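You operate a simulated robot arm through the tools that you are given. There is no shell and no other tool. Be economical: measure what you need, move in short steps, check, and stop when the job is done.

You run a simulated two-armed robot. Do the job below in one go: nothing can be reset, and whatever is moved stays where it is left.

Task
Pick up the sample bottle with the latest date from the top of the drying tray with one hand, pass it to the other hand and put it on the long arm of the low shelf. Set down upright: sample bottle.

Only the result counts: the job must be done as asked and must still hold three seconds after the hand-in. Knocking over, shifting, dropping, spilling or breaking anything else fails it.

Robot
Two 7-joint arms with two-finger parallel grippers on one trunk, on a base that drives. Base frame: it is fixed to the floor where the robot stands at the start and does not move with it; the origin is under the middle of the robot, x ahead of it, y to its left, z up. Readings come in m, degrees, newtons and seconds.
The left shoulder is at the start at [0.07, 0.134, 1.226], the right one opposite. With the tool pointing down near the work surface each hand reaches from about 0.1 to 0.64 m from the robot's upright axis, wherever it stands, measured 20 degrees to its own side. Places, roughly: long arm of the low shelf [-1.7, 0.6, 0.4]. Payload 1.57 kg a hand.
Tool frame (each hand has its own): the origin (TCP) lies between the finger pads and is the grasp point; the fingertips stand 0.03 m ahead of it; z points along the fingers, y is the line along which they close. Largest opening 0.08 m; finger width 0.017, thickness 0.012; the body of the gripper, 0.04 by 0.082 m, starts 0.08 m behind the TCP.
Orientation is told as [roll, pitch, yaw] about the base's x, y, z axes, in that order, counted from this pose: with the fingers straight down and closing along the base's y, the tool's x points along the base's -x, its y along +y and its z along -z.

Tools
- The arms move only by the tool apply_moves. It takes "left_targets", "right_targets" or both (then of equal length, played together; a hand with none holds still); each is a list of rows, each an object of numbers (a shift or turn left out is 0, a gripper value left out holds the last): "grip": the gripper command, from -1 (shut) to 1 (fully open), values between in proportion; "dx", "dy", "dz": the shift along the tool's x, y, z in m; "wx", "wy", "wz": the turn, a rotation vector about the tool's x, y, z in degrees. In form: [{"grip": .., "dx": .., "dy": .., "dz": .., "wx": .., "wy": .., "wz": ..}, ...]. A call has 1 to 8 rows; each row shifts and turns the commanded pose from where the row before left it, along the tool's axes as they then stand. Rows are played at 5 a second. More than 0.05 m and 8.6 degrees between two rows, or a gripper value outside its range, and nothing of the call is played. A pose out of reach is approached as far as the arm can. The call stops where the force on the tool passes 40 N (or 10 N more than at its start, if that is more) or the arm is blocked; 0.2 s more then pass. The fingers move at their own pace (about 0.153 m/s each) and stop on an object; they squeeze with about 33 N. The grip force told is the motor's: it shows also when the fingers shut on nothing. Time passes only in rows, and 0.2 s behind the last, so rows that do not move let the fingers close. It gives the time, the measured TCP pose, the force on the tool (base axes), the opening and the grip force at its end, in the units of the frame above (readings bear some noise), with the torque about the TCP (base axes, N m) and any sound that the robot's microphone picked up.
- Cameras (640 x 400 px; columns grow to the right, rows downward): "scene" is now at [0.1307, 0.0024, 1.4365]; the picture's right is [0.05, -1.00, 0.00], its down [-0.72, -0.03, -0.70] and it looks along [0.69, 0.03, -0.72] (base axes); focal length 276 px, centre (320, 200). "left" rides on the left gripper at [0.072, 0.007, -0.122] in its tool frame; the picture's right is [-0.09, 1.00, 0.00], its down [-0.84, -0.08, -0.54] and it looks along [-0.54, -0.05, 0.84] (tool axes); focal length 238 px, centre (320, 200). "right" rides on the right gripper at [0.072, -0.007, -0.122] in its tool frame; the picture's right is [0.09, 1.00, 0.00], its down [-0.84, 0.08, -0.54] and it looks along [-0.54, 0.05, 0.84] (tool axes); focal length 238 px, centre (320, 200). There is no depth. A picture from a camera that has moved, and an enlarged one, comes with that camera's place and axes in the base frame and with its lens.
- camera(camera): a new picture of that camera. No time passes.
- raise_lower(by): slides the trunk up (or, below 0, down) by that many m; the arms and the scene camera ride with it, the base frame stays. It gives what a move gives, with no picture.
- roll_base(legs): drives the robot by 1 to 6 legs, each [ahead, left, turn to the left] in m, m and degrees, along the robot's own axes; the way and the turn of a leg run together, so that a leg with both is an arc; at most 1.5 m and 180 degrees a leg. The arms and the cameras ride along, it lands a little off, and it stops where it bumps. It gives what a move gives.
- head_to(pan, tilt): turns the head with the scene camera to pan (to the left, within 86 degrees either way) and tilt (down, from -29 to 69), counted from straight ahead of the robot. It gives what a move gives.
- enlarge(camera, box): a new picture of the part [left, top, right, bottom] of that camera's present view, enlarged. No time passes.
- close_job(): hands the job in; it is judged then, once.

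Work in short steps. Places have to be worked out from the pictures, the camera data and where the tool is seen: move nearer, look again, correct. Check each grasp and each placing, and mend what went wrong. You have 120 turns and 88 pictures in all, those below and enlarged ones among them. Open the grippers and draw the arms clear of the work before you hand the job in, unless the task says otherwise; then end with one line.

The tools are called after "Emit:" by a JSON object that holds its "op" and its "data". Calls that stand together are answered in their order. apply_moves: Moves the arms, as the interface text tells. Its arguments: {"type":"object","properties":{"left_targets":{"type":"array"},"right_targets":{"type":"array"}},"required":[]} The other tools are called the same way: raise_lower (by) slides the trunk up or down; roll_base (legs) drives the base; head_to (pan, tilt) turns the head that bears the scene camera; camera (camera) takes a picture; enlarge (camera, box) takes an enlarged picture of a part of a camera's view; close_job () hands the job in.

At the start:

```text
time: 0.0
left_tcp_pos: [0.4866, 0.2305, 1.1016]
left_ee_rot: [0.0, 0.0, 0.2]
left_ft_force: [1.5, -0.1, -0.4]
left_wrist_torque: [0.03, -0.03, 0.01]
left_gripper_width: 0.0801
left_grasp_force: 0.1
right_tcp_pos: [0.4653, -0.1922, 1.128]
right_ee_rot: [0.0, 0.0, 0.1]
right_ft_force: [-0.1, 0.2, -0.1]
right_wrist_torque: [-0.01, 0.0, 0.0]
right_gripper_width: 0.08
right_grasp_force: 0.1
trunk travel left (down, up): [-0.8, 0.14]
robot x, y, heading: [0.003, -0.0034, 0.1]
head pan, tilt: [2.6, 45.9]
```

scene: 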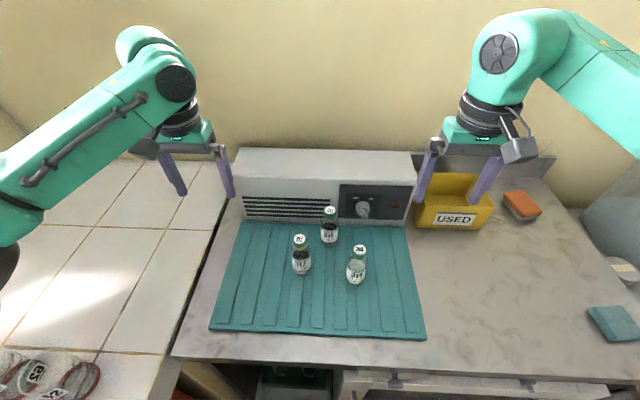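
right: 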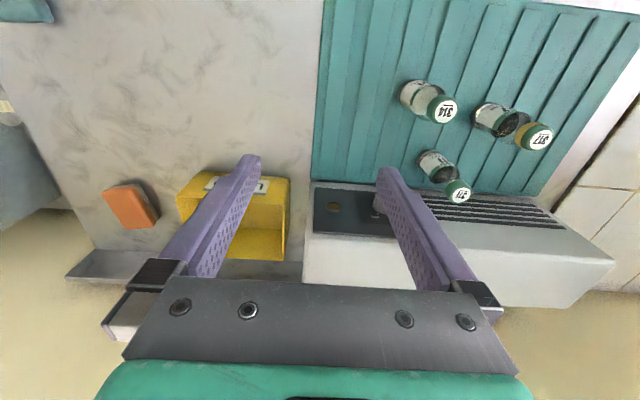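
left: 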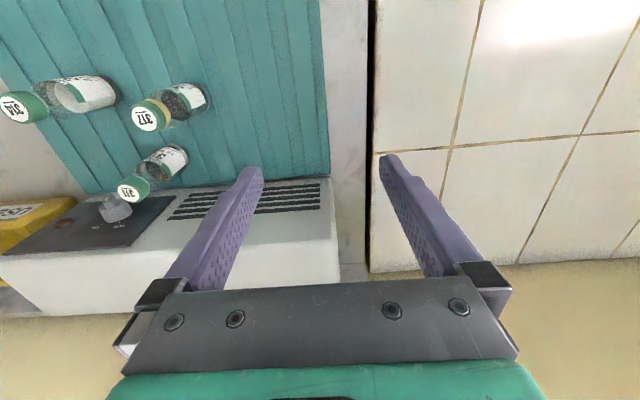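

The scene shows three bottles on the drying tray. I enlarge the view to read their labels.

Emit:
{"op": "enlarge", "data": {"camera": "scene", "box": [270, 195, 390, 295]}}

Emit:
{"op": "enlarge", "data": {"camera": "left", "box": [0, 60, 220, 210]}}

Emit:
{"op": "enlarge", "data": {"camera": "right", "box": [380, 60, 580, 210]}}

```text
4.00 times, centred on (330, 245) of scene
camera zoom: at [0.1307, 0.0024, 1.4365], right [0.05, -1.0, 0.0], down [-0.72, -0.03, -0.7], along [0.69, 0.03, -0.72], focal length 1105 px, centre (280, 20)
```

zoom: 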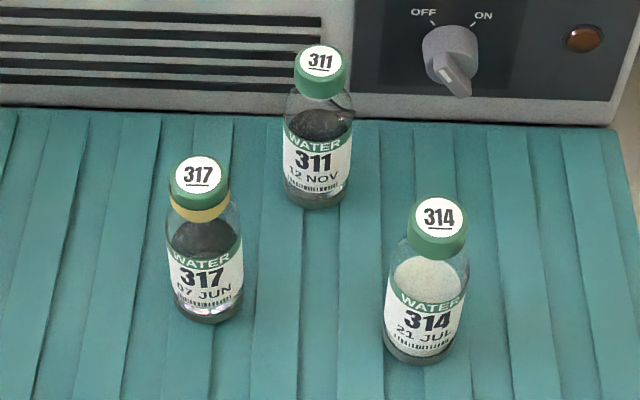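

```text
2.67 times, centred on (110, 135) of left
camera zoom: at [0.4162, 0.2367, 1.223], right [0.09, 1.0, 0.0], down [0.84, -0.08, 0.54], along [0.54, -0.05, -0.84], focal length 636 px, centre (880, 373)
```

zoom: 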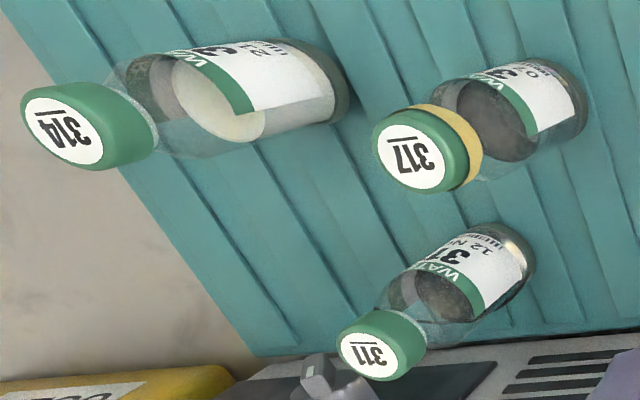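

```text
2.67 times, centred on (480, 135) of right
camera zoom: at [0.3931, -0.1997, 1.2503], right [-0.09, 1.0, 0.0], down [0.84, 0.08, 0.54], along [0.54, 0.05, -0.84], focal length 636 px, centre (-107, 373)
```

zoom: 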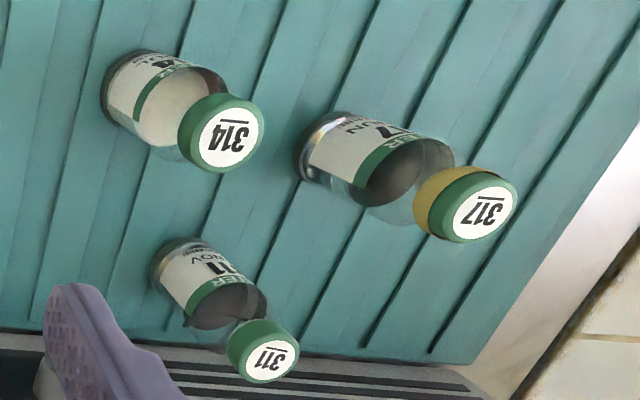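

The latest date is bottle 311 (12 NOV), with its cap top at about (0.538, 0.000, 0.984). Before picking it up I look toward the shelf to choose how to hold it.

Emit:
{"op": "head_to", "data": {"pan": 86, "tilt": 35}}

Emit:
{"op": "camera", "data": {"camera": "scene"}}

```text
time: 1.6
left_tcp_pos: [0.4884, 0.2296, 1.1003]
left_ee_rot: [0.1, 0.0, 0.1]
left_ft_force: [-0.3, 0.3, -0.2]
left_wrist_torque: [0.02, 0.0, 0.01]
left_gripper_width: 0.0802
left_grasp_force: 0.1
right_tcp_pos: [0.4658, -0.1926, 1.1269]
right_ee_rot: [0.0, -0.1, 0.0]
right_ft_force: [-0.6, -0.2, 0.4]
right_wrist_torque: [-0.06, -0.02, -0.01]
right_gripper_width: 0.0799
right_grasp_force: 0.1
trunk travel left (down, up): [-0.8, 0.14]
robot x, y, heading: [-0.0019, -0.0041, 0.0]
head pan, tilt: [85.9, 35.0]
```

```text
81 pictures are left
camera scene: at [0.0565, 0.0865, 1.4527], right [1.0, -0.07, 0.0], down [-0.04, -0.57, -0.82], along [0.06, 0.82, -0.57], focal length 276 px, centre (320, 200)
```

scene: 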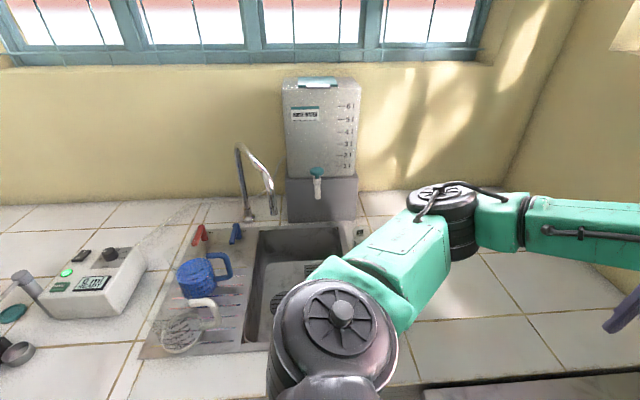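

The left side is a tiled counter with a sink, and the shelf is behind the robot. I check the right side as well.

Emit:
{"op": "head_to", "data": {"pan": -86, "tilt": 35}}

Emit:
{"op": "camera", "data": {"camera": "scene"}}

```text
time: 4.2
left_tcp_pos: [0.4879, 0.2307, 1.1015]
left_ee_rot: [-0.1, 0.0, 0.1]
left_ft_force: [0.9, 0.7, -0.1]
left_wrist_torque: [0.03, 0.0, -0.02]
left_gripper_width: 0.0798
left_grasp_force: 0.1
right_tcp_pos: [0.4648, -0.1924, 1.1289]
right_ee_rot: [0.0, 0.0, -0.1]
right_ft_force: [0.2, -0.3, -0.1]
right_wrist_torque: [0.02, -0.02, 0.0]
right_gripper_width: 0.08
right_grasp_force: 0.2
trunk travel left (down, up): [-0.8, 0.14]
robot x, y, heading: [-0.0042, -0.0004, -0.1]
head pan, tilt: [-85.9, 35.0]
```

```text
80 pictures are left
camera scene: at [0.0565, -0.0891, 1.4527], right [-1.0, -0.07, 0.0], down [-0.04, 0.57, -0.82], along [0.06, -0.82, -0.57], focal length 276 px, centre (320, 200)
```

scene: 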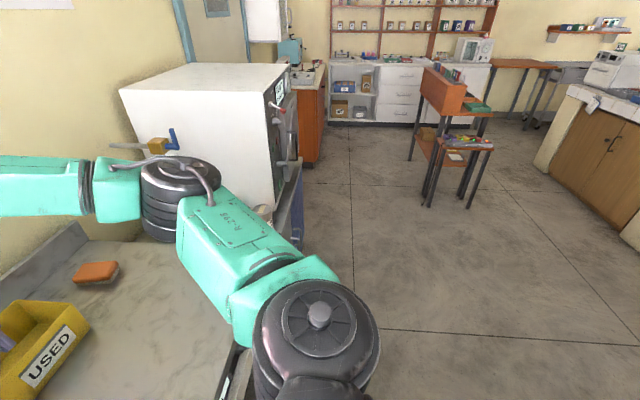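

The floor to the right and behind looks open. I back off a little and turn so that I can see the shelf.

Emit:
{"op": "roll_base", "data": {"legs": [[-0.3, 0, 0], [0, 0, -70]]}}

Emit:
{"op": "camera", "data": {"camera": "scene"}}

```text
time: 9.2
left_tcp_pos: [0.0882, -0.3775, 1.1007]
left_ee_rot: [0.0, 0.0, -69.8]
left_ft_force: [-0.1, 0.6, 0.2]
left_wrist_torque: [-0.03, 0.02, -0.02]
left_gripper_width: 0.08
left_grasp_force: 0.1
right_tcp_pos: [-0.3158, -0.502, 1.1281]
right_ee_rot: [0.0, 0.1, -69.8]
right_ft_force: [-0.6, 0.3, -0.3]
right_wrist_torque: [0.0, -0.02, -0.05]
right_gripper_width: 0.08
right_grasp_force: 0.2
trunk travel left (down, up): [-0.8, 0.14]
robot x, y, heading: [-0.2988, 0.002, -69.7]
head pan, tilt: [-85.9, 35.0]
```

```text
79 pictures are left
camera scene: at [-0.3588, -0.0839, 1.4527], right [-0.41, 0.91, 0.0], down [0.52, 0.24, -0.82], along [-0.75, -0.34, -0.57], focal length 276 px, centre (320, 200)
```

scene: 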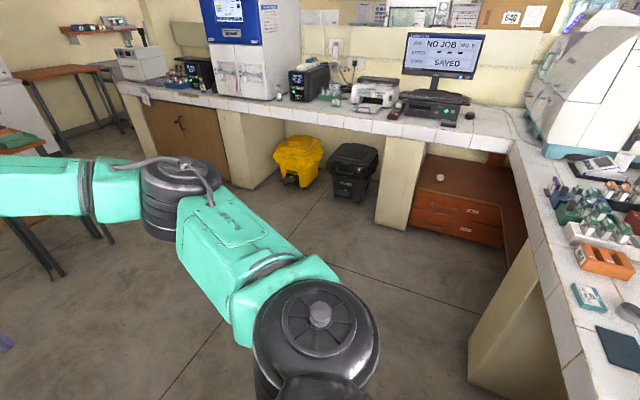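

The low shelf seems to be the reddish L-shaped wooden unit under the counter in the corner. I turn more toward it for a better look.

Emit:
{"op": "roll_base", "data": {"legs": [[0, 0, -100]]}}

Emit:
{"op": "head_to", "data": {"pan": 0, "tilt": 35}}

Emit:
{"op": "camera", "data": {"camera": "scene"}}

```text
time: 13.9
left_tcp_pos: [-0.7405, -0.3054, 1.101]
left_ee_rot: [0.0, 0.0, -170.7]
left_ft_force: [-0.4, -0.9, -0.5]
left_wrist_torque: [-0.01, 0.03, 0.0]
left_gripper_width: 0.0796
left_grasp_force: 0.1
right_tcp_pos: [-0.7864, 0.1155, 1.1279]
right_ee_rot: [0.0, 0.0, -170.8]
right_ft_force: [-0.5, 0.1, -0.6]
right_wrist_torque: [0.01, 0.03, -0.01]
right_gripper_width: 0.0801
right_grasp_force: 0.1
trunk travel left (down, up): [-0.8, 0.14]
robot x, y, heading: [-0.2945, 0.0009, -170.6]
head pan, tilt: [-85.9, 35.0]
```

```text
time: 15.5
left_tcp_pos: [-0.7399, -0.3048, 1.102]
left_ee_rot: [0.0, 0.0, -170.7]
left_ft_force: [0.3, 0.7, -0.5]
left_wrist_torque: [-0.02, 0.0, 0.01]
left_gripper_width: 0.0799
left_grasp_force: 0.1
right_tcp_pos: [-0.7864, 0.1167, 1.1278]
right_ee_rot: [0.0, 0.0, -170.8]
right_ft_force: [-0.2, 0.0, 0.6]
right_wrist_torque: [0.0, 0.0, -0.01]
right_gripper_width: 0.0801
right_grasp_force: 0.0
trunk travel left (down, up): [-0.8, 0.14]
robot x, y, heading: [-0.2946, 0.0038, -170.6]
head pan, tilt: [0.0, 35.0]
```

```text
78 pictures are left
camera scene: at [-0.4328, -0.0227, 1.4527], right [-0.16, 0.99, 0.0], down [0.57, 0.09, -0.82], along [-0.81, -0.13, -0.57], focal length 276 px, centre (320, 200)
```

scene: 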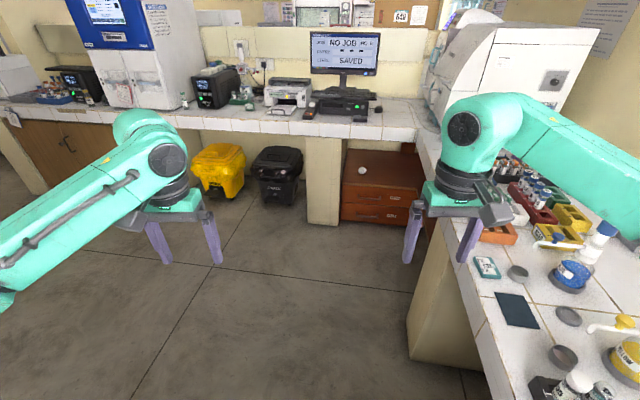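

The shelf's long arm at about (-1.7, 0.6) is hidden under the right-hand counter. I drive over the open floor to face it and lower the trunk to see in.

Emit:
{"op": "roll_base", "data": {"legs": [[0, 0.4, 0], [0.9, 0, 0], [0, 0, -80]]}}

Emit:
{"op": "raise_lower", "data": {"by": -0.55}}

Emit:
{"op": "head_to", "data": {"pan": 0, "tilt": 20}}

Emit:
{"op": "camera", "data": {"camera": "scene"}}

```text
time: 25.8
left_tcp_pos: [-1.4926, -0.1578, 1.0999]
left_ee_rot: [0.0, 0.0, 109.1]
left_ft_force: [0.1, -0.1, 0.4]
left_wrist_torque: [0.01, 0.04, 0.02]
left_gripper_width: 0.0801
left_grasp_force: 0.1
right_tcp_pos: [-1.0859, -0.0403, 1.1292]
right_ee_rot: [0.0, 0.0, 109.1]
right_ft_force: [0.2, -0.1, -0.4]
right_wrist_torque: [-0.02, 0.0, 0.01]
right_gripper_width: 0.0802
right_grasp_force: 0.1
trunk travel left (down, up): [-0.8, 0.14]
robot x, y, heading: [-1.1171, -0.5437, 109.1]
head pan, tilt: [0.0, 35.0]
```

```text
refused: -0.55 is not a number from -0.4 to 0.4
```

```text
time: 26.5
left_tcp_pos: [-1.492, -0.1572, 1.1007]
left_ee_rot: [0.0, -0.1, 109.2]
left_ft_force: [0.2, -0.7, -0.6]
left_wrist_torque: [-0.01, 0.0, 0.01]
left_gripper_width: 0.0801
left_grasp_force: 0.0
right_tcp_pos: [-1.0854, -0.0398, 1.1277]
right_ee_rot: [0.0, 0.1, 109.0]
right_ft_force: [-0.3, -0.6, -0.1]
right_wrist_torque: [0.02, -0.01, -0.02]
right_gripper_width: 0.0797
right_grasp_force: 0.1
trunk travel left (down, up): [-0.8, 0.14]
robot x, y, heading: [-1.1157, -0.5414, 109.0]
head pan, tilt: [0.0, 20.0]
```

```text
77 pictures are left
camera scene: at [-1.163, -0.409, 1.4765], right [0.95, 0.33, 0.0], down [0.11, -0.32, -0.94], along [-0.31, 0.89, -0.34], focal length 276 px, centre (320, 200)
```

scene: 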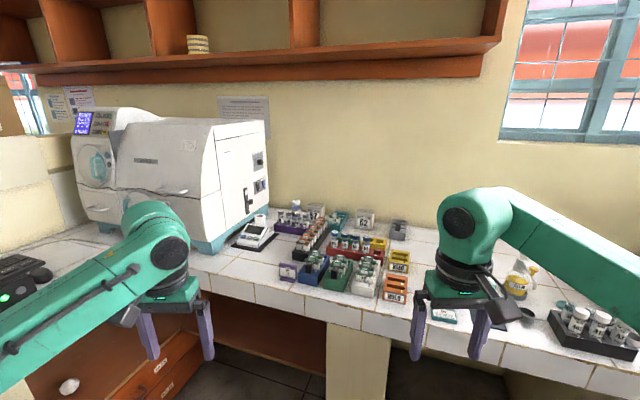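

The grippers are clear of the counter edge (y≈0.25). I lower the trunk to see under the counter.

Emit:
{"op": "raise_lower", "data": {"by": -0.4}}

Emit:
{"op": "head_to", "data": {"pan": 5, "tilt": 35}}

Emit:
{"op": "camera", "data": {"camera": "scene"}}

```text
time: 30.4
left_tcp_pos: [-1.4934, -0.1571, 0.701]
left_ee_rot: [0.0, 0.0, 109.1]
left_ft_force: [0.1, -0.1, -0.9]
left_wrist_torque: [0.04, 0.03, 0.0]
left_gripper_width: 0.0801
left_grasp_force: 0.0
right_tcp_pos: [-1.0858, -0.04, 0.7291]
right_ee_rot: [0.1, 0.0, 109.2]
right_ft_force: [0.9, 0.1, 0.1]
right_wrist_torque: [-0.04, -0.01, -0.01]
right_gripper_width: 0.0797
right_grasp_force: 0.2
trunk travel left (down, up): [-0.4, 0.54]
robot x, y, heading: [-1.1157, -0.5402, 109.0]
head pan, tilt: [0.0, 20.0]
```

```text
time: 31.1
left_tcp_pos: [-1.4927, -0.1574, 0.7011]
left_ee_rot: [0.0, -0.1, 109.1]
left_ft_force: [0.5, 0.1, -0.2]
left_wrist_torque: [-0.01, 0.01, 0.0]
left_gripper_width: 0.08
left_grasp_force: 0.0
right_tcp_pos: [-1.0858, -0.04, 0.7277]
right_ee_rot: [0.1, -0.1, 109.0]
right_ft_force: [0.1, -0.2, 0.0]
right_wrist_torque: [-0.03, 0.01, -0.02]
right_gripper_width: 0.0798
right_grasp_force: 0.0
trunk travel left (down, up): [-0.4, 0.54]
robot x, y, heading: [-1.1191, -0.5458, 109.1]
head pan, tilt: [5.0, 35.0]
```

```text
76 pictures are left
camera scene: at [-1.1685, -0.4167, 1.0527], right [0.91, 0.41, 0.0], down [0.23, -0.52, -0.82], along [-0.33, 0.75, -0.57], focal length 276 px, centre (320, 200)
```

scene: 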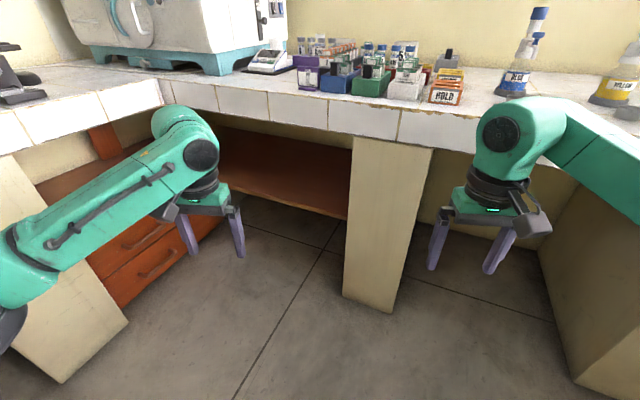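

The long arm of the shelf is the brown board between the drawers and the pillar, at z≈0.4 and y≈0.4 to 0.8. I enlarge it to check for edges and items.

Emit:
{"op": "enlarge", "data": {"camera": "scene", "box": [180, 90, 370, 230]}}

Emit:
{"op": "raise_lower", "data": {"by": -0.2}}

Emit:
{"op": "head_to", "data": {"pan": 15, "tilt": 20}}

Emit:
{"op": "camera", "data": {"camera": "scene"}}

```text
2.86 times, centred on (275, 160) of scene
camera zoom: at [-1.1685, -0.4167, 1.0527], right [0.91, 0.41, 0.0], down [0.23, -0.52, -0.82], along [-0.33, 0.75, -0.57], focal length 789 px, centre (449, 314)
```

zoom: 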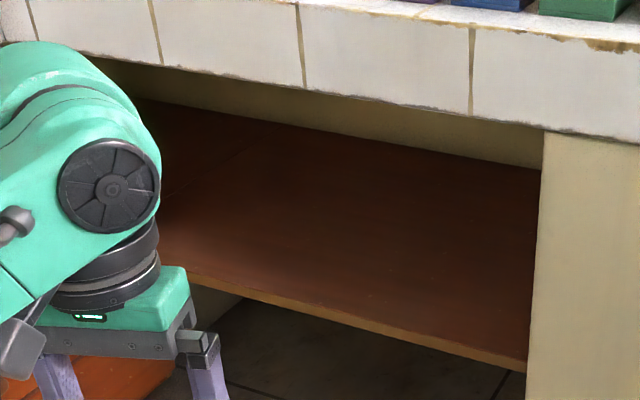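

```text
time: 33.3
left_tcp_pos: [-1.4942, -0.156, 0.5021]
left_ee_rot: [0.0, 0.0, 109.2]
left_ft_force: [-0.3, 0.1, -0.2]
left_wrist_torque: [-0.01, 0.02, 0.01]
left_gripper_width: 0.0797
left_grasp_force: 0.0
right_tcp_pos: [-1.0842, -0.0415, 0.5278]
right_ee_rot: [0.0, 0.0, 109.1]
right_ft_force: [-0.1, 0.2, 0.2]
right_wrist_torque: [-0.03, 0.04, -0.01]
right_gripper_width: 0.0801
right_grasp_force: 0.1
trunk travel left (down, up): [-0.2, 0.74]
robot x, y, heading: [-1.1149, -0.5409, 109.1]
head pan, tilt: [5.0, 35.0]
```

```text
time: 34.1
left_tcp_pos: [-1.4929, -0.1582, 0.5013]
left_ee_rot: [0.0, -0.1, 109.1]
left_ft_force: [-0.7, -0.2, 0.2]
left_wrist_torque: [0.02, 0.02, -0.03]
left_gripper_width: 0.0799
left_grasp_force: 0.1
right_tcp_pos: [-1.085, -0.0416, 0.5283]
right_ee_rot: [0.0, 0.1, 109.1]
right_ft_force: [0.7, 0.6, 0.9]
right_wrist_torque: [-0.02, 0.02, 0.0]
right_gripper_width: 0.0799
right_grasp_force: 0.1
trunk travel left (down, up): [-0.2, 0.74]
robot x, y, heading: [-1.12, -0.5478, 109.2]
head pan, tilt: [15.0, 20.0]
```

```text
74 pictures are left
camera scene: at [-1.1848, -0.42, 0.8765], right [0.83, 0.56, 0.0], down [0.19, -0.28, -0.94], along [-0.53, 0.78, -0.34], focal length 276 px, centre (320, 200)
```

scene: 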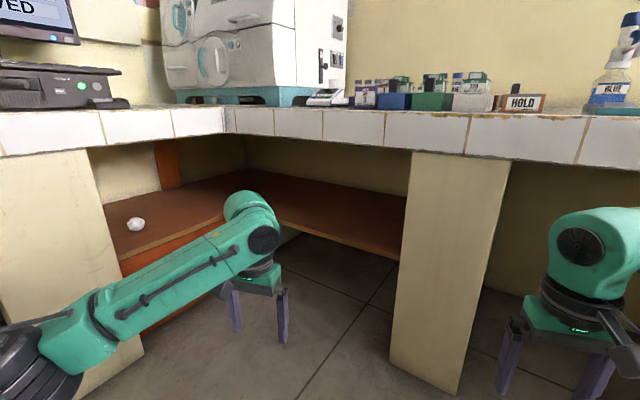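

The long arm is empty and reachable. I will pick by the cap with the right hand, pass to the left on the body, and place from the front. Now I raise the trunk and go back to the tray.

Emit:
{"op": "raise_lower", "data": {"by": 0.4}}

Emit:
{"op": "raise_lower", "data": {"by": 0.2}}

Emit:
{"op": "roll_base", "data": {"legs": [[0, 0, -109.1], [0.8, 0.545, 0], [0.26, 0, 0]]}}

Emit:
{"op": "head_to", "data": {"pan": 2.6, "tilt": 46}}

Emit:
{"op": "camera", "data": {"camera": "scene"}}

```text
time: 37.9
left_tcp_pos: [-1.4938, -0.1572, 0.9001]
left_ee_rot: [0.0, 0.0, 109.0]
left_ft_force: [-0.1, 0.3, 0.1]
left_wrist_torque: [-0.04, -0.02, 0.0]
left_gripper_width: 0.0799
left_grasp_force: 0.0
right_tcp_pos: [-1.0867, -0.0408, 0.9281]
right_ee_rot: [-0.1, 0.1, 109.1]
right_ft_force: [0.1, 0.1, 0.3]
right_wrist_torque: [0.01, -0.03, -0.01]
right_gripper_width: 0.0802
right_grasp_force: 0.0
trunk travel left (down, up): [-0.6, 0.34]
robot x, y, heading: [-1.1164, -0.5434, 109.4]
head pan, tilt: [15.0, 20.0]
```

```text
time: 40.1
left_tcp_pos: [-1.4928, -0.1584, 1.1012]
left_ee_rot: [0.0, 0.0, 109.1]
left_ft_force: [-0.2, 0.7, 0.5]
left_wrist_torque: [-0.03, 0.02, 0.02]
left_gripper_width: 0.0801
left_grasp_force: 0.0
right_tcp_pos: [-1.0866, -0.0405, 1.1281]
right_ee_rot: [0.0, 0.0, 109.1]
right_ft_force: [-0.1, -0.3, 0.0]
right_wrist_torque: [-0.02, -0.01, 0.01]
right_gripper_width: 0.0799
right_grasp_force: 0.1
trunk travel left (down, up): [-0.8, 0.14]
robot x, y, heading: [-1.1139, -0.5431, 109.0]
head pan, tilt: [15.0, 20.0]
```

```text
time: 51.1
left_tcp_pos: [0.4344, 0.2043, 1.1014]
left_ee_rot: [0.1, -0.1, -1.1]
left_ft_force: [1.0, -1.2, -0.7]
left_wrist_torque: [0.01, -0.03, 0.0]
left_gripper_width: 0.08
left_grasp_force: 0.1
right_tcp_pos: [0.4039, -0.2186, 1.1281]
right_ee_rot: [0.0, 0.0, -1.2]
right_ft_force: [-0.1, -0.4, 0.1]
right_wrist_torque: [0.0, 0.01, -0.01]
right_gripper_width: 0.0802
right_grasp_force: 0.1
trunk travel left (down, up): [-0.8, 0.14]
robot x, y, heading: [-0.0614, -0.0159, -0.9]
head pan, tilt: [15.0, 20.0]
```

```text
time: 52.0
left_tcp_pos: [0.436, 0.2043, 1.1006]
left_ee_rot: [0.0, -0.1, -1.1]
left_ft_force: [-0.5, 0.5, 1.1]
left_wrist_torque: [-0.02, 0.0, -0.02]
left_gripper_width: 0.08
left_grasp_force: 0.1
right_tcp_pos: [0.4052, -0.2189, 1.1291]
right_ee_rot: [-0.1, -0.1, -1.2]
right_ft_force: [-0.2, 0.2, -0.1]
right_wrist_torque: [0.0, 0.02, -0.02]
right_gripper_width: 0.08
right_grasp_force: 0.1
trunk travel left (down, up): [-0.8, 0.14]
robot x, y, heading: [-0.0576, -0.0161, -1.0]
head pan, tilt: [2.6, 46.0]
```

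```text
73 pictures are left
camera scene: at [0.0743, -0.0168, 1.4365], right [0.03, -1.0, 0.0], down [-0.72, -0.02, -0.69], along [0.69, 0.02, -0.72], focal length 276 px, centre (320, 200)
```

scene: 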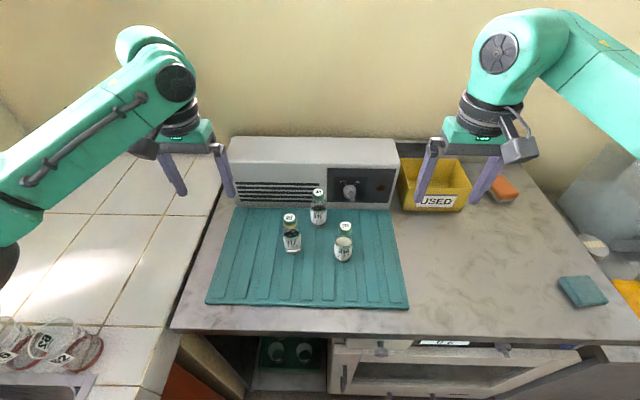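

The bottles are undisturbed. I nudge the base forward by 0.05 so the bottle sits comfortably within reach.

Emit:
{"op": "roll_base", "data": {"legs": [[0.07, 0.02, 1]]}}

Emit:
{"op": "enlarge", "data": {"camera": "right", "box": [320, 60, 640, 260]}}

Emit:
{"op": "enlarge", "data": {"camera": "left", "box": [0, 60, 320, 260]}}

Emit:
{"op": "enlarge", "data": {"camera": "scene", "box": [240, 180, 400, 280]}}

```text
time: 53.0
left_tcp_pos: [0.4962, 0.2294, 1.1019]
left_ee_rot: [0.0, -0.3, -0.2]
left_ft_force: [0.3, -1.1, -0.4]
left_wrist_torque: [-0.01, -0.04, 0.01]
left_gripper_width: 0.0799
left_grasp_force: 0.1
right_tcp_pos: [0.472, -0.1934, 1.1293]
right_ee_rot: [0.1, -0.3, -0.2]
right_ft_force: [-0.2, -1.1, 0.0]
right_wrist_torque: [0.04, -0.04, 0.01]
right_gripper_width: 0.08
right_grasp_force: 0.1
trunk travel left (down, up): [-0.8, 0.14]
robot x, y, heading: [0.0132, 0.0023, -0.2]
head pan, tilt: [2.6, 46.0]
```

```text
2.00 times, centred on (480, 160) of right
camera zoom: at [0.3992, -0.2006, 1.252], right [-0.09, 1.0, 0.0], down [0.83, 0.07, 0.55], along [0.54, 0.05, -0.84], focal length 477 px, centre (0, 280)
```

zoom: 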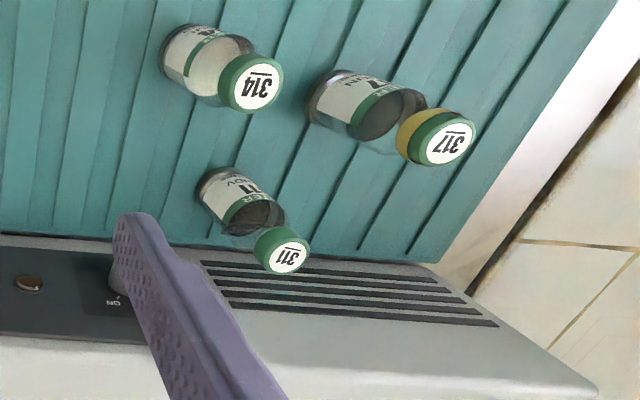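

```text
2.00 times, centred on (160, 160) of left
camera zoom: at [0.4245, 0.2358, 1.2255], right [0.1, 1.0, 0.0], down [0.83, -0.08, 0.55], along [0.54, -0.05, -0.84], focal length 477 px, centre (640, 280)
```

zoom: 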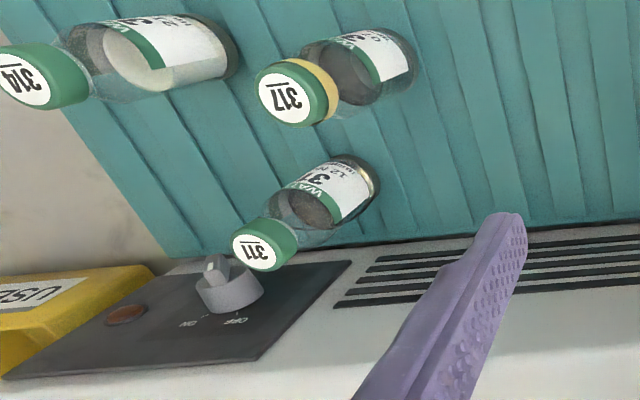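

```text
4.00 times, centred on (320, 230) of scene
camera zoom: at [0.1369, 0.0024, 1.4371], right [0.04, -1.0, 0.0], down [-0.72, -0.03, -0.7], along [0.7, 0.03, -0.72], focal length 1105 px, centre (320, 80)
```

zoom: 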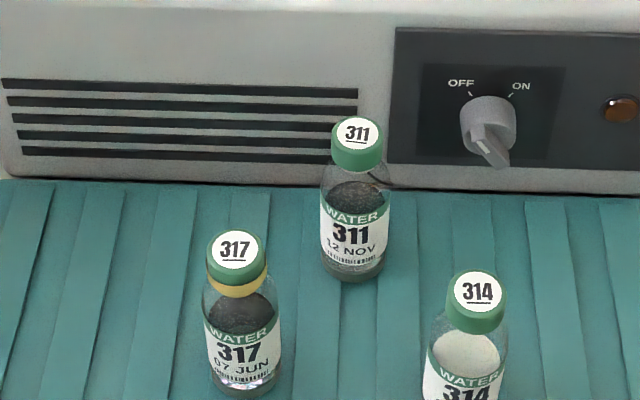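

The triangulation agrees again: cap top at (0.539, 0.001, 0.983). I bring the right hand over the cap at z≈1.06 and check.

Emit:
{"op": "apply_moves", "data": {"right_targets": [{"grip": 1, "dx": -0.0134, "dy": 0.0389, "dz": 0.013}, {"dx": -0.0134, "dy": 0.0389, "dz": 0.013}, {"dx": -0.0134, "dy": 0.0389, "dz": 0.013}, {"dx": -0.0134, "dy": 0.0389, "dz": 0.013}, {"dx": -0.0134, "dy": 0.0389, "dz": 0.013}, {}]}}

Emit:
{"op": "camera", "data": {"camera": "right"}}

Emit:
{"op": "camera", "data": {"camera": "scene"}}

```text
time: 54.4
left_tcp_pos: [0.5005, 0.2303, 1.1009]
left_ee_rot: [-0.1, -0.1, -0.2]
left_ft_force: [0.1, -0.4, -0.4]
left_wrist_torque: [0.02, 0.01, -0.01]
left_gripper_width: 0.0799
left_grasp_force: 0.1
right_tcp_pos: [0.545, 0.0019, 1.0655]
right_ee_rot: [0.1, 0.0, -0.3]
right_ft_force: [-0.4, 0.3, -0.3]
right_wrist_torque: [-0.01, 0.03, 0.0]
right_gripper_width: 0.08
right_grasp_force: 0.0
trunk travel left (down, up): [-0.8, 0.14]
robot x, y, heading: [0.0103, 0.0018, -0.6]
head pan, tilt: [2.6, 46.0]
```

```text
69 pictures are left
camera right: at [0.4717, -0.0036, 1.1871], right [-0.09, 1.0, 0.0], down [0.84, 0.07, 0.54], along [0.54, 0.05, -0.84], focal length 238 px, centre (320, 200)
```

right: 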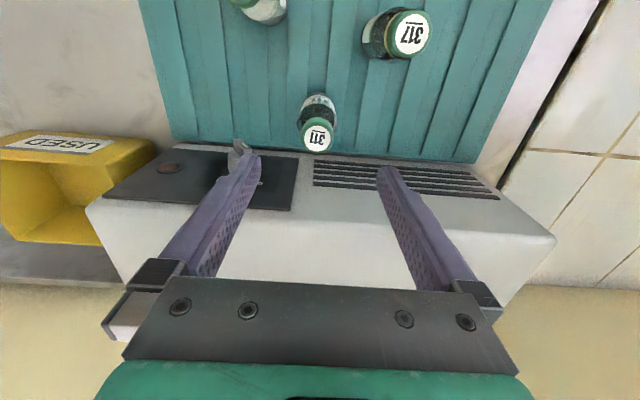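

```text
68 pictures are left
camera scene: at [0.1429, 0.0033, 1.4364], right [0.04, -1.0, 0.0], down [-0.72, -0.03, -0.69], along [0.69, 0.03, -0.72], focal length 276 px, centre (320, 200)
```

scene: 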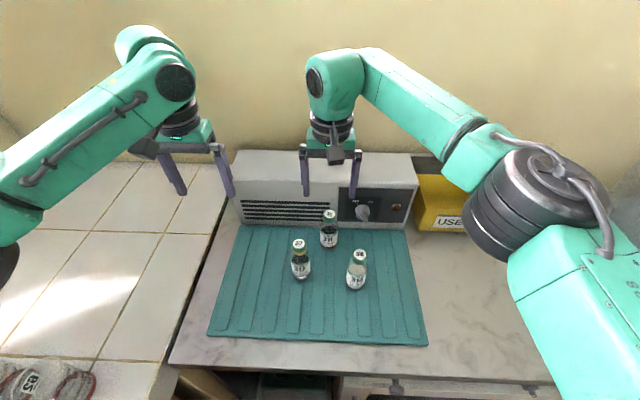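

The right camera puts the cap at (0.5385, 0.001). I correct x by -0.006 and descend to TCP z≈0.978.

Emit:
{"op": "apply_moves", "data": {"right_targets": [{"dx": 0.006, "dz": 0.02}, {"dz": 0.023}, {"dz": 0.023}, {"dz": 0.0215}, {}]}}

Emit:
{"op": "enlarge", "data": {"camera": "scene", "box": [260, 160, 420, 260]}}

Emit:
{"op": "camera", "data": {"camera": "right"}}

```text
time: 55.6
left_tcp_pos: [0.5006, 0.2302, 1.1022]
left_ee_rot: [0.0, -0.1, -0.2]
left_ft_force: [0.4, -1.1, -0.7]
left_wrist_torque: [-0.02, 0.02, -0.02]
left_gripper_width: 0.0801
left_grasp_force: 0.0
right_tcp_pos: [0.5389, 0.0017, 0.9752]
right_ee_rot: [0.0, 0.1, -0.3]
right_ft_force: [0.4, 0.2, 0.4]
right_wrist_torque: [-0.02, 0.01, 0.02]
right_gripper_width: 0.08
right_grasp_force: 0.1
trunk travel left (down, up): [-0.8, 0.14]
robot x, y, heading: [0.0123, 0.0033, -0.3]
head pan, tilt: [2.6, 46.0]
```

```text
4.00 times, centred on (340, 210) of scene
camera zoom: at [0.1427, 0.0042, 1.4365], right [0.04, -1.0, 0.0], down [-0.72, -0.03, -0.69], along [0.69, 0.03, -0.72], focal length 1105 px, centre (240, 160)
```

zoom: 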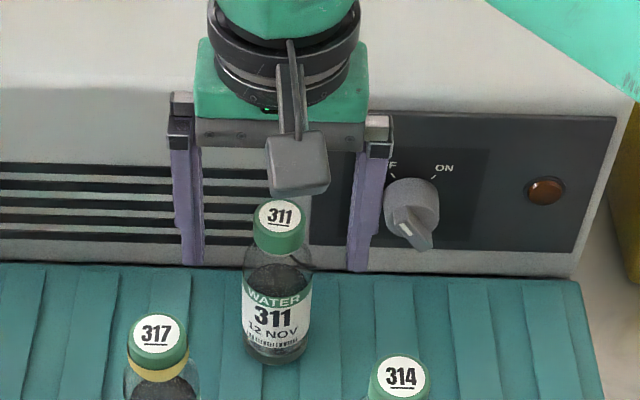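

```text
66 pictures are left
camera right: at [0.466, -0.0044, 1.098], right [-0.09, 1.0, 0.0], down [0.84, 0.07, 0.54], along [0.54, 0.05, -0.84], focal length 238 px, centre (320, 200)
```

right: 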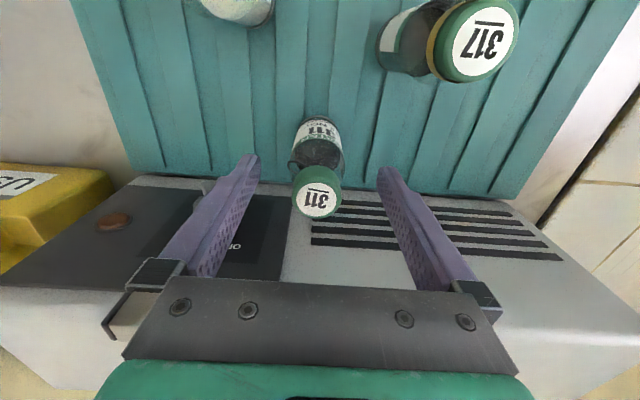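

The cap is centred between the fingers. I close the right gripper.

Emit:
{"op": "apply_moves", "data": {"right_targets": [{"grip": 0.2}, {"grip": -0.2}, {"grip": -1}, {}, {}]}}

Emit:
{"op": "camera", "data": {"camera": "right"}}

```text
time: 56.8
left_tcp_pos: [0.5008, 0.232, 1.1025]
left_ee_rot: [-0.1, 0.0, -0.2]
left_ft_force: [-0.2, -0.2, 0.0]
left_wrist_torque: [0.0, 0.04, 0.03]
left_gripper_width: 0.08
left_grasp_force: 0.0
right_tcp_pos: [0.5391, 0.0041, 0.9758]
right_ee_rot: [0.0, 0.0, -0.2]
right_ft_force: [0.2, 0.5, 0.7]
right_wrist_torque: [0.05, -0.03, 0.02]
right_gripper_width: 0.0384
right_grasp_force: 32.8
trunk travel left (down, up): [-0.8, 0.14]
robot x, y, heading: [0.0138, 0.0043, -0.4]
head pan, tilt: [2.6, 46.0]
```

```text
65 pictures are left
camera right: at [0.4661, -0.0042, 1.0983], right [-0.09, 1.0, 0.0], down [0.84, 0.07, 0.54], along [0.54, 0.05, -0.84], focal length 238 px, centre (320, 200)
```

right: 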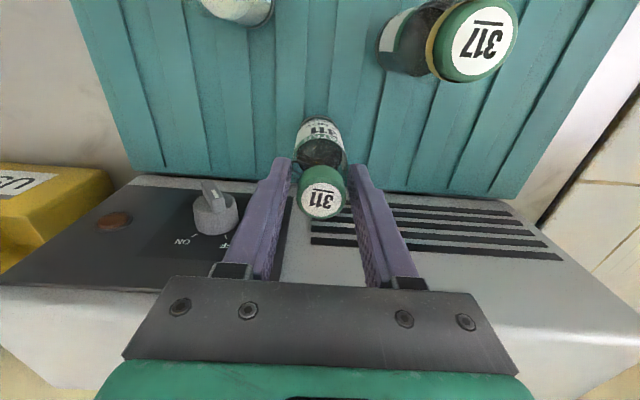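

The width of 0.038 with visible gaps beside the cap means the fingertips are on the bottle's shoulder. I open, rise 12 mm and regrip on the cap itself.

Emit:
{"op": "apply_moves", "data": {"right_targets": [{"grip": -0.4}, {"grip": 0.1}, {"grip": 0.4}, {"dz": -0.006}, {"dz": -0.006}, {"grip": -0.2}, {"grip": -1}, {}]}}

Emit:
{"op": "camera", "data": {"camera": "right"}}

Emit:
{"op": "enlarge", "data": {"camera": "scene", "box": [260, 160, 420, 260]}}

```text
time: 58.6
left_tcp_pos: [0.5021, 0.2305, 1.1016]
left_ee_rot: [0.0, 0.0, -0.3]
left_ft_force: [-0.1, 0.1, 0.7]
left_wrist_torque: [0.01, -0.01, 0.01]
left_gripper_width: 0.0801
left_grasp_force: 0.1
right_tcp_pos: [0.5388, 0.0007, 0.9877]
right_ee_rot: [0.0, 0.0, -0.3]
right_ft_force: [-0.5, 0.1, 0.1]
right_wrist_torque: [0.0, 0.04, -0.01]
right_gripper_width: 0.0297
right_grasp_force: 33.4
trunk travel left (down, up): [-0.8, 0.14]
robot x, y, heading: [0.0132, 0.0029, -0.4]
head pan, tilt: [2.6, 46.0]
```

```text
64 pictures are left
camera right: at [0.4664, -0.0054, 1.1096], right [-0.09, 1.0, 0.0], down [0.84, 0.07, 0.54], along [0.54, 0.05, -0.84], focal length 238 px, centre (320, 200)
```

right: 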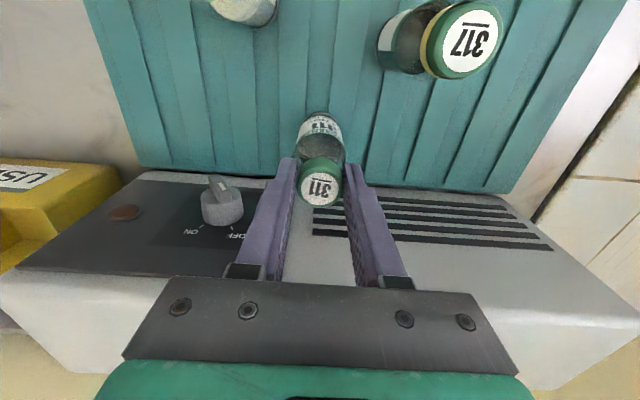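

```text
4.00 times, centred on (340, 210) of scene
camera zoom: at [0.1428, 0.0044, 1.4364], right [0.04, -1.0, 0.0], down [-0.72, -0.03, -0.69], along [0.69, 0.03, -0.72], focal length 1105 px, centre (240, 160)
```

zoom: 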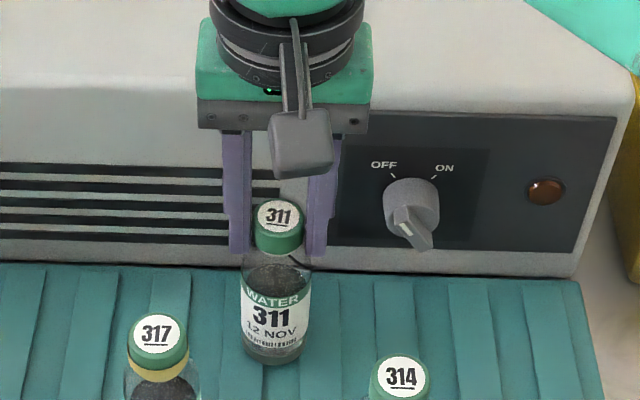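

The width is now 0.0297, so the cap is gripped. I lift straight up.

Emit:
{"op": "apply_moves", "data": {"right_targets": [{"dz": -0.015}, {"dz": -0.025}, {"dz": -0.03}, {"dz": -0.03}, {"dz": -0.03}, {"dz": -0.03}, {}]}}

Emit:
{"op": "camera", "data": {"camera": "scene"}}

```text
time: 60.2
left_tcp_pos: [0.5012, 0.2314, 1.102]
left_ee_rot: [-0.1, 0.0, -0.1]
left_ft_force: [0.5, -1.0, 0.5]
left_wrist_torque: [-0.01, 0.0, -0.01]
left_gripper_width: 0.0799
left_grasp_force: 0.1
right_tcp_pos: [0.5378, 0.0, 1.148]
right_ee_rot: [0.0, 0.1, -0.3]
right_ft_force: [0.3, 0.0, -0.8]
right_wrist_torque: [0.0, -0.01, 0.02]
right_gripper_width: 0.0294
right_grasp_force: 33.3
trunk travel left (down, up): [-0.8, 0.14]
robot x, y, heading: [0.0084, 0.0018, -0.5]
head pan, tilt: [2.6, 46.0]
```

```text
62 pictures are left
camera scene: at [0.1433, 0.0043, 1.4364], right [0.04, -1.0, 0.0], down [-0.72, -0.03, -0.69], along [0.69, 0.03, -0.72], focal length 276 px, centre (320, 200)
```

scene: 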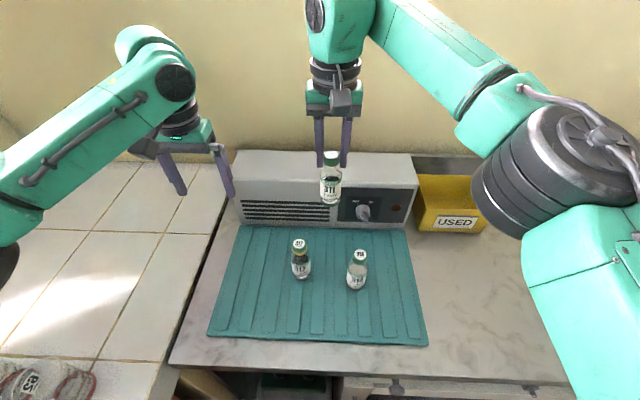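

The bottle is lifted cleanly. I back off from the bench and then turn the left hand: yaw toward the bottle first, then pitch up to 30° below horizontal.

Emit:
{"op": "roll_base", "data": {"legs": [[-0.35, 0, 0]]}}

Emit:
{"op": "apply_moves", "data": {"left_targets": [{"wz": 8.5}, {"wz": 8.5}, {"wz": 8.5}, {"wz": 8.5}, {"wz": 8.5}, {"wz": 8.5}, {"wz": 8.5}]}}

Emit:
{"op": "apply_moves", "data": {"left_targets": [{"wy": -8.5}, {"wy": -8.5}, {"wy": -8.5}, {"wy": -8.5}, {"wy": -8.5}, {"wy": -8.5}, {"wy": -8.5}, {}]}}

Emit:
{"op": "camera", "data": {"camera": "scene"}}

Emit:
{"op": "camera", "data": {"camera": "left"}}

```text
time: 62.5
left_tcp_pos: [0.149, 0.2326, 1.1004]
left_ee_rot: [0.0, 0.2, -0.3]
left_ft_force: [-0.2, -0.1, -0.1]
left_wrist_torque: [-0.01, -0.03, -0.02]
left_gripper_width: 0.0804
left_grasp_force: 0.0
right_tcp_pos: [0.1859, 0.0025, 1.1465]
right_ee_rot: [0.1, 0.1, -0.5]
right_ft_force: [-0.4, -1.1, -1.1]
right_wrist_torque: [0.04, 0.01, -0.02]
right_gripper_width: 0.0294
right_grasp_force: 33.4
trunk travel left (down, up): [-0.8, 0.14]
robot x, y, heading: [-0.3467, 0.0034, -0.7]
head pan, tilt: [2.6, 46.0]
```

```text
time: 64.1
left_tcp_pos: [0.148, 0.232, 1.1011]
left_ee_rot: [-0.1, 0.0, -59.9]
left_ft_force: [0.1, 0.3, 1.0]
left_wrist_torque: [0.0, 0.01, -0.01]
left_gripper_width: 0.08
left_grasp_force: 0.1
right_tcp_pos: [0.1835, 0.0019, 1.1474]
right_ee_rot: [0.0, 0.0, -0.4]
right_ft_force: [-0.3, 0.6, -1.0]
right_wrist_torque: [0.03, -0.03, -0.02]
right_gripper_width: 0.0289
right_grasp_force: 32.8
trunk travel left (down, up): [-0.8, 0.14]
robot x, y, heading: [-0.3455, 0.001, -0.6]
head pan, tilt: [2.6, 46.0]
```

```text
time: 65.9
left_tcp_pos: [0.1475, 0.2325, 1.1006]
left_ee_rot: [0.0, -59.6, -59.8]
left_ft_force: [0.0, 0.0, 0.0]
left_wrist_torque: [0.03, 0.01, 0.0]
left_gripper_width: 0.08
left_grasp_force: 0.2
right_tcp_pos: [0.1826, 0.0019, 1.1484]
right_ee_rot: [0.0, 0.0, -0.4]
right_ft_force: [0.2, 0.3, -0.2]
right_wrist_torque: [-0.01, -0.01, -0.03]
right_gripper_width: 0.0286
right_grasp_force: 33.4
trunk travel left (down, up): [-0.8, 0.14]
robot x, y, heading: [-0.3401, 0.0054, -0.5]
head pan, tilt: [2.6, 46.0]
```

```text
61 pictures are left
camera scene: at [-0.2111, 0.0059, 1.4364], right [0.04, -1.0, 0.0], down [-0.72, -0.03, -0.69], along [0.69, 0.03, -0.72], focal length 276 px, centre (320, 200)
```

scene: 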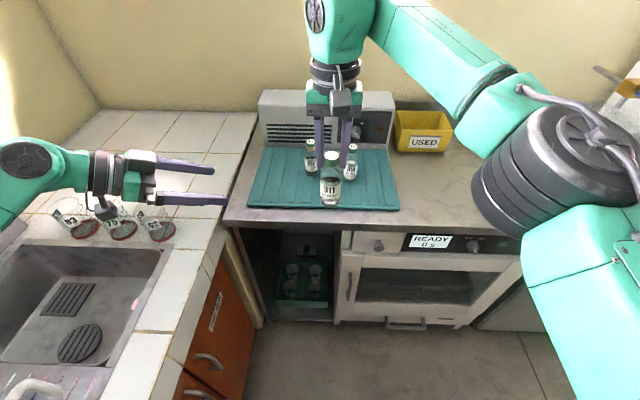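

```text
60 pictures are left
camera left: at [0.0825, 0.3571, 1.1009], right [0.88, 0.46, 0.08], down [-0.09, 0.0, 1.0], along [0.46, -0.89, 0.04], focal length 238 px, centre (320, 200)
```

left: 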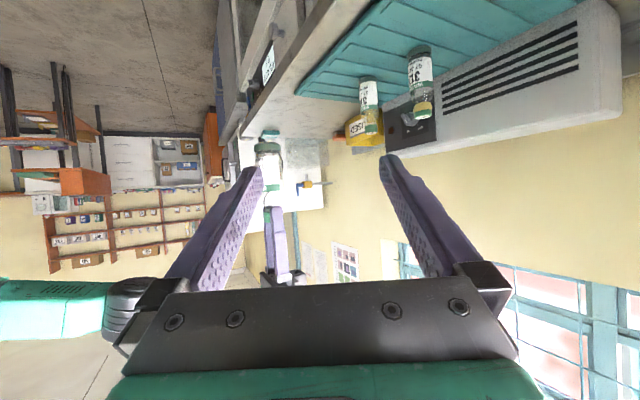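

The left hand is oriented well. I enlarge its view of the bottle to pin down the bottle's height span.

Emit:
{"op": "enlarge", "data": {"camera": "left", "box": [210, 110, 340, 290]}}

```text
2.22 times, centred on (275, 200) of left
camera zoom: at [0.0825, 0.3571, 1.1009], right [0.88, 0.46, 0.08], down [-0.09, 0.0, 1.0], along [0.46, -0.89, 0.04], focal length 530 px, centre (420, 200)
```

zoom: 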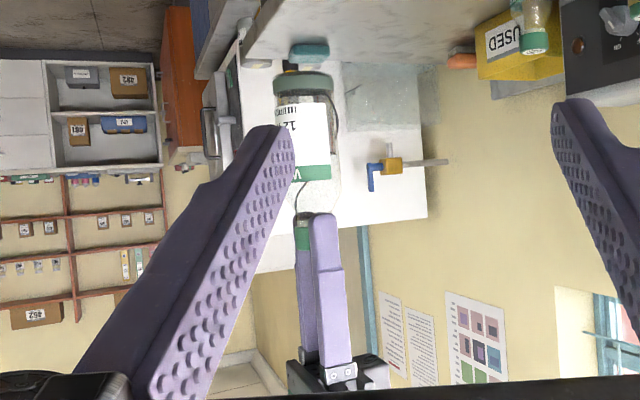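

The bottle spans z≈1.03 (bottom) to 1.143 and its axis is at (0.183, 0.001). I line the left hand up 0.10 m short of it on its approach line.

Emit:
{"op": "apply_moves", "data": {"left_targets": [{"grip": 1, "dx": -0.0195, "dy": -0.0215, "dz": 0.027}, {"dx": -0.0195, "dy": -0.0215, "dz": 0.027}, {"dx": -0.0195, "dy": -0.0215, "dz": 0.027}, {"dx": -0.0195, "dy": -0.0215, "dz": 0.027}, {}]}}

Emit:
{"op": "camera", "data": {"camera": "left"}}

Emit:
{"op": "camera", "data": {"camera": "scene"}}

```text
time: 67.1
left_tcp_pos: [0.1389, 0.0738, 1.1127]
left_ee_rot: [-0.1, -59.6, -59.7]
left_ft_force: [0.0, 0.1, -0.2]
left_wrist_torque: [-0.04, 0.0, -0.01]
left_gripper_width: 0.08
left_grasp_force: 0.2
right_tcp_pos: [0.1835, 0.0009, 1.1487]
right_ee_rot: [-0.1, 0.0, -0.4]
right_ft_force: [-0.3, -0.5, -1.1]
right_wrist_torque: [0.0, 0.04, 0.0]
right_gripper_width: 0.0286
right_grasp_force: 32.2
trunk travel left (down, up): [-0.8, 0.14]
robot x, y, heading: [-0.3402, 0.004, -0.5]
head pan, tilt: [2.6, 46.0]
```

```text
58 pictures are left
camera left: at [0.0745, 0.199, 1.1131], right [0.88, 0.46, 0.08], down [-0.09, 0.0, 1.0], along [0.46, -0.89, 0.04], focal length 238 px, centre (320, 200)
```

left: 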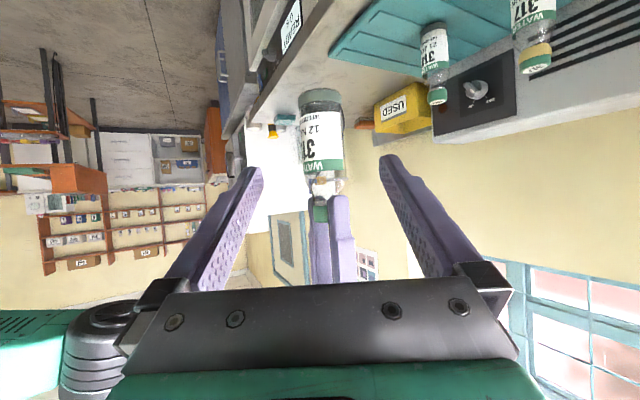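

```text
57 pictures are left
camera scene: at [-0.2115, 0.0067, 1.4365], right [0.04, -1.0, 0.0], down [-0.72, -0.03, -0.69], along [0.69, 0.03, -0.72], focal length 276 px, centre (320, 200)
```

scene: 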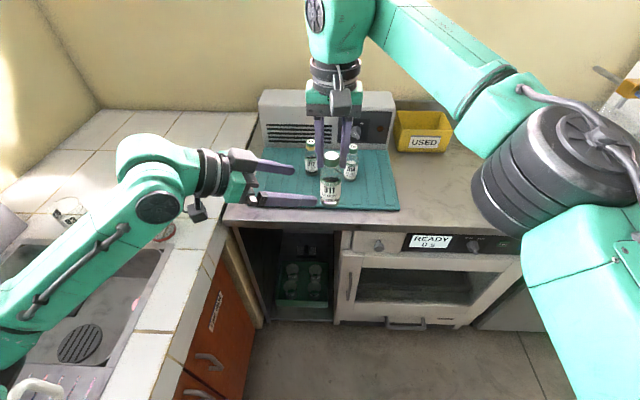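

The bottle is centred between the left fingers. I advance 0.099 m along the approach line.

Emit:
{"op": "apply_moves", "data": {"left_targets": [{"dz": 0.025}, {"dz": 0.025}, {"dz": 0.025}, {"dz": 0.024}, {}]}}

Emit:
{"op": "camera", "data": {"camera": "left"}}

Emit:
{"op": "enlarge", "data": {"camera": "scene", "box": [220, 90, 420, 215]}}

```text
time: 68.3
left_tcp_pos: [0.1821, 0.0004, 1.0642]
left_ee_rot: [0.0, -59.4, -59.7]
left_ft_force: [-0.4, -0.5, -0.1]
left_wrist_torque: [0.04, -0.04, -0.01]
left_gripper_width: 0.0801
left_grasp_force: 0.0
right_tcp_pos: [0.1831, 0.0017, 1.1492]
right_ee_rot: [-0.1, 0.0, -0.4]
right_ft_force: [-0.2, -0.6, -0.7]
right_wrist_torque: [-0.07, 0.01, 0.01]
right_gripper_width: 0.0283
right_grasp_force: 33.2
trunk travel left (down, up): [-0.8, 0.14]
robot x, y, heading: [-0.3433, 0.0039, -0.4]
head pan, tilt: [2.6, 46.0]
```

```text
56 pictures are left
camera left: at [0.1169, 0.1258, 1.064], right [0.88, 0.46, 0.08], down [-0.09, 0.0, 1.0], along [0.46, -0.89, 0.04], focal length 238 px, centre (320, 200)
```

left: 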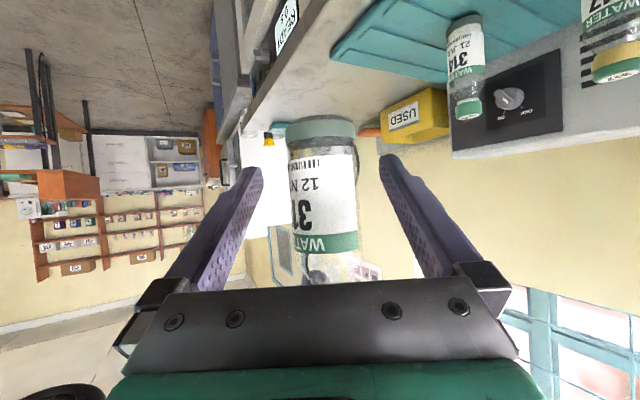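

```text
3.20 times, centred on (320, 152) of scene
camera zoom: at [-0.2116, 0.0066, 1.4365], right [0.04, -1.0, 0.0], down [-0.72, -0.03, -0.69], along [0.69, 0.03, -0.72], focal length 884 px, centre (320, 352)
```

zoom: 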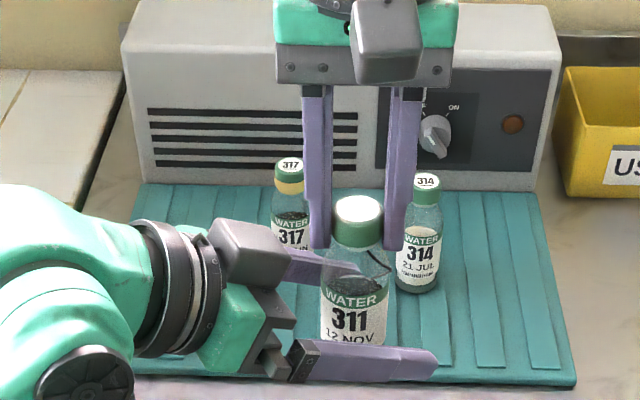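

The left fingers straddle the body well. I close the left gripper on it.

Emit:
{"op": "apply_moves", "data": {"left_targets": [{"grip": 0.3}, {"grip": 0}, {"grip": -1}, {}, {}]}}

Emit:
{"op": "camera", "data": {"camera": "left"}}

```text
time: 69.5
left_tcp_pos: [0.1827, 0.0014, 1.0632]
left_ee_rot: [-0.1, -59.5, -59.6]
left_ft_force: [21.2, 5.5, -3.2]
left_wrist_torque: [-0.27, 0.73, -0.1]
left_gripper_width: 0.0389
left_grasp_force: 33.4
right_tcp_pos: [0.1828, 0.0013, 1.1477]
right_ee_rot: [-0.1, 0.2, -0.2]
right_ft_force: [-19.9, -5.7, 3.0]
right_wrist_torque: [-0.15, 0.96, 0.09]
right_gripper_width: 0.0285
right_grasp_force: 32.3
trunk travel left (down, up): [-0.8, 0.14]
robot x, y, heading: [-0.3428, 0.0021, -0.3]
head pan, tilt: [2.6, 46.0]
```

```text
54 pictures are left
camera left: at [0.1174, 0.1265, 1.0641], right [0.88, 0.46, 0.08], down [-0.09, 0.0, 1.0], along [0.46, -0.89, 0.04], focal length 238 px, centre (320, 200)
```

left: 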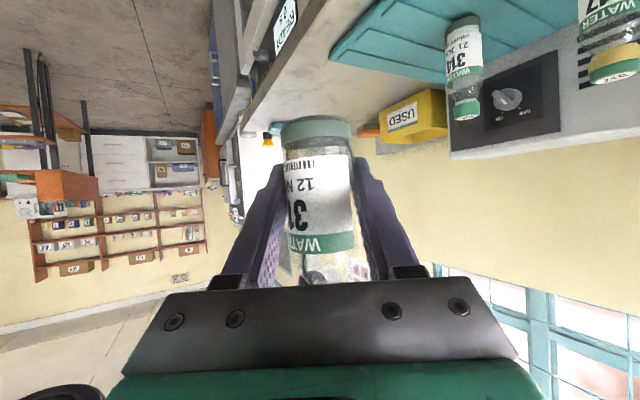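

The left hand holds at width 0.039, with a side load of about 21 N from a small offset. I shift the left hand 1.5 mm along its +y to relax it before the right one releases.

Emit:
{"op": "apply_moves", "data": {"left_targets": [{"dy": 0.0008}, {"dy": 0.0007}, {}]}}

```text
time: 70.3
left_tcp_pos: [0.1828, 0.0011, 1.0649]
left_ee_rot: [-0.2, -59.6, -59.7]
left_ft_force: [17.4, 4.0, -5.9]
left_wrist_torque: [-0.16, 0.61, -0.2]
left_gripper_width: 0.0386
left_grasp_force: 33.4
right_tcp_pos: [0.1831, 0.0019, 1.1478]
right_ee_rot: [0.0, 0.2, -0.4]
right_ft_force: [-17.3, -3.7, 6.1]
right_wrist_torque: [-0.17, 0.86, 0.18]
right_gripper_width: 0.0285
right_grasp_force: 32.8
trunk travel left (down, up): [-0.8, 0.14]
robot x, y, heading: [-0.3418, 0.002, -0.2]
head pan, tilt: [2.6, 46.0]
```

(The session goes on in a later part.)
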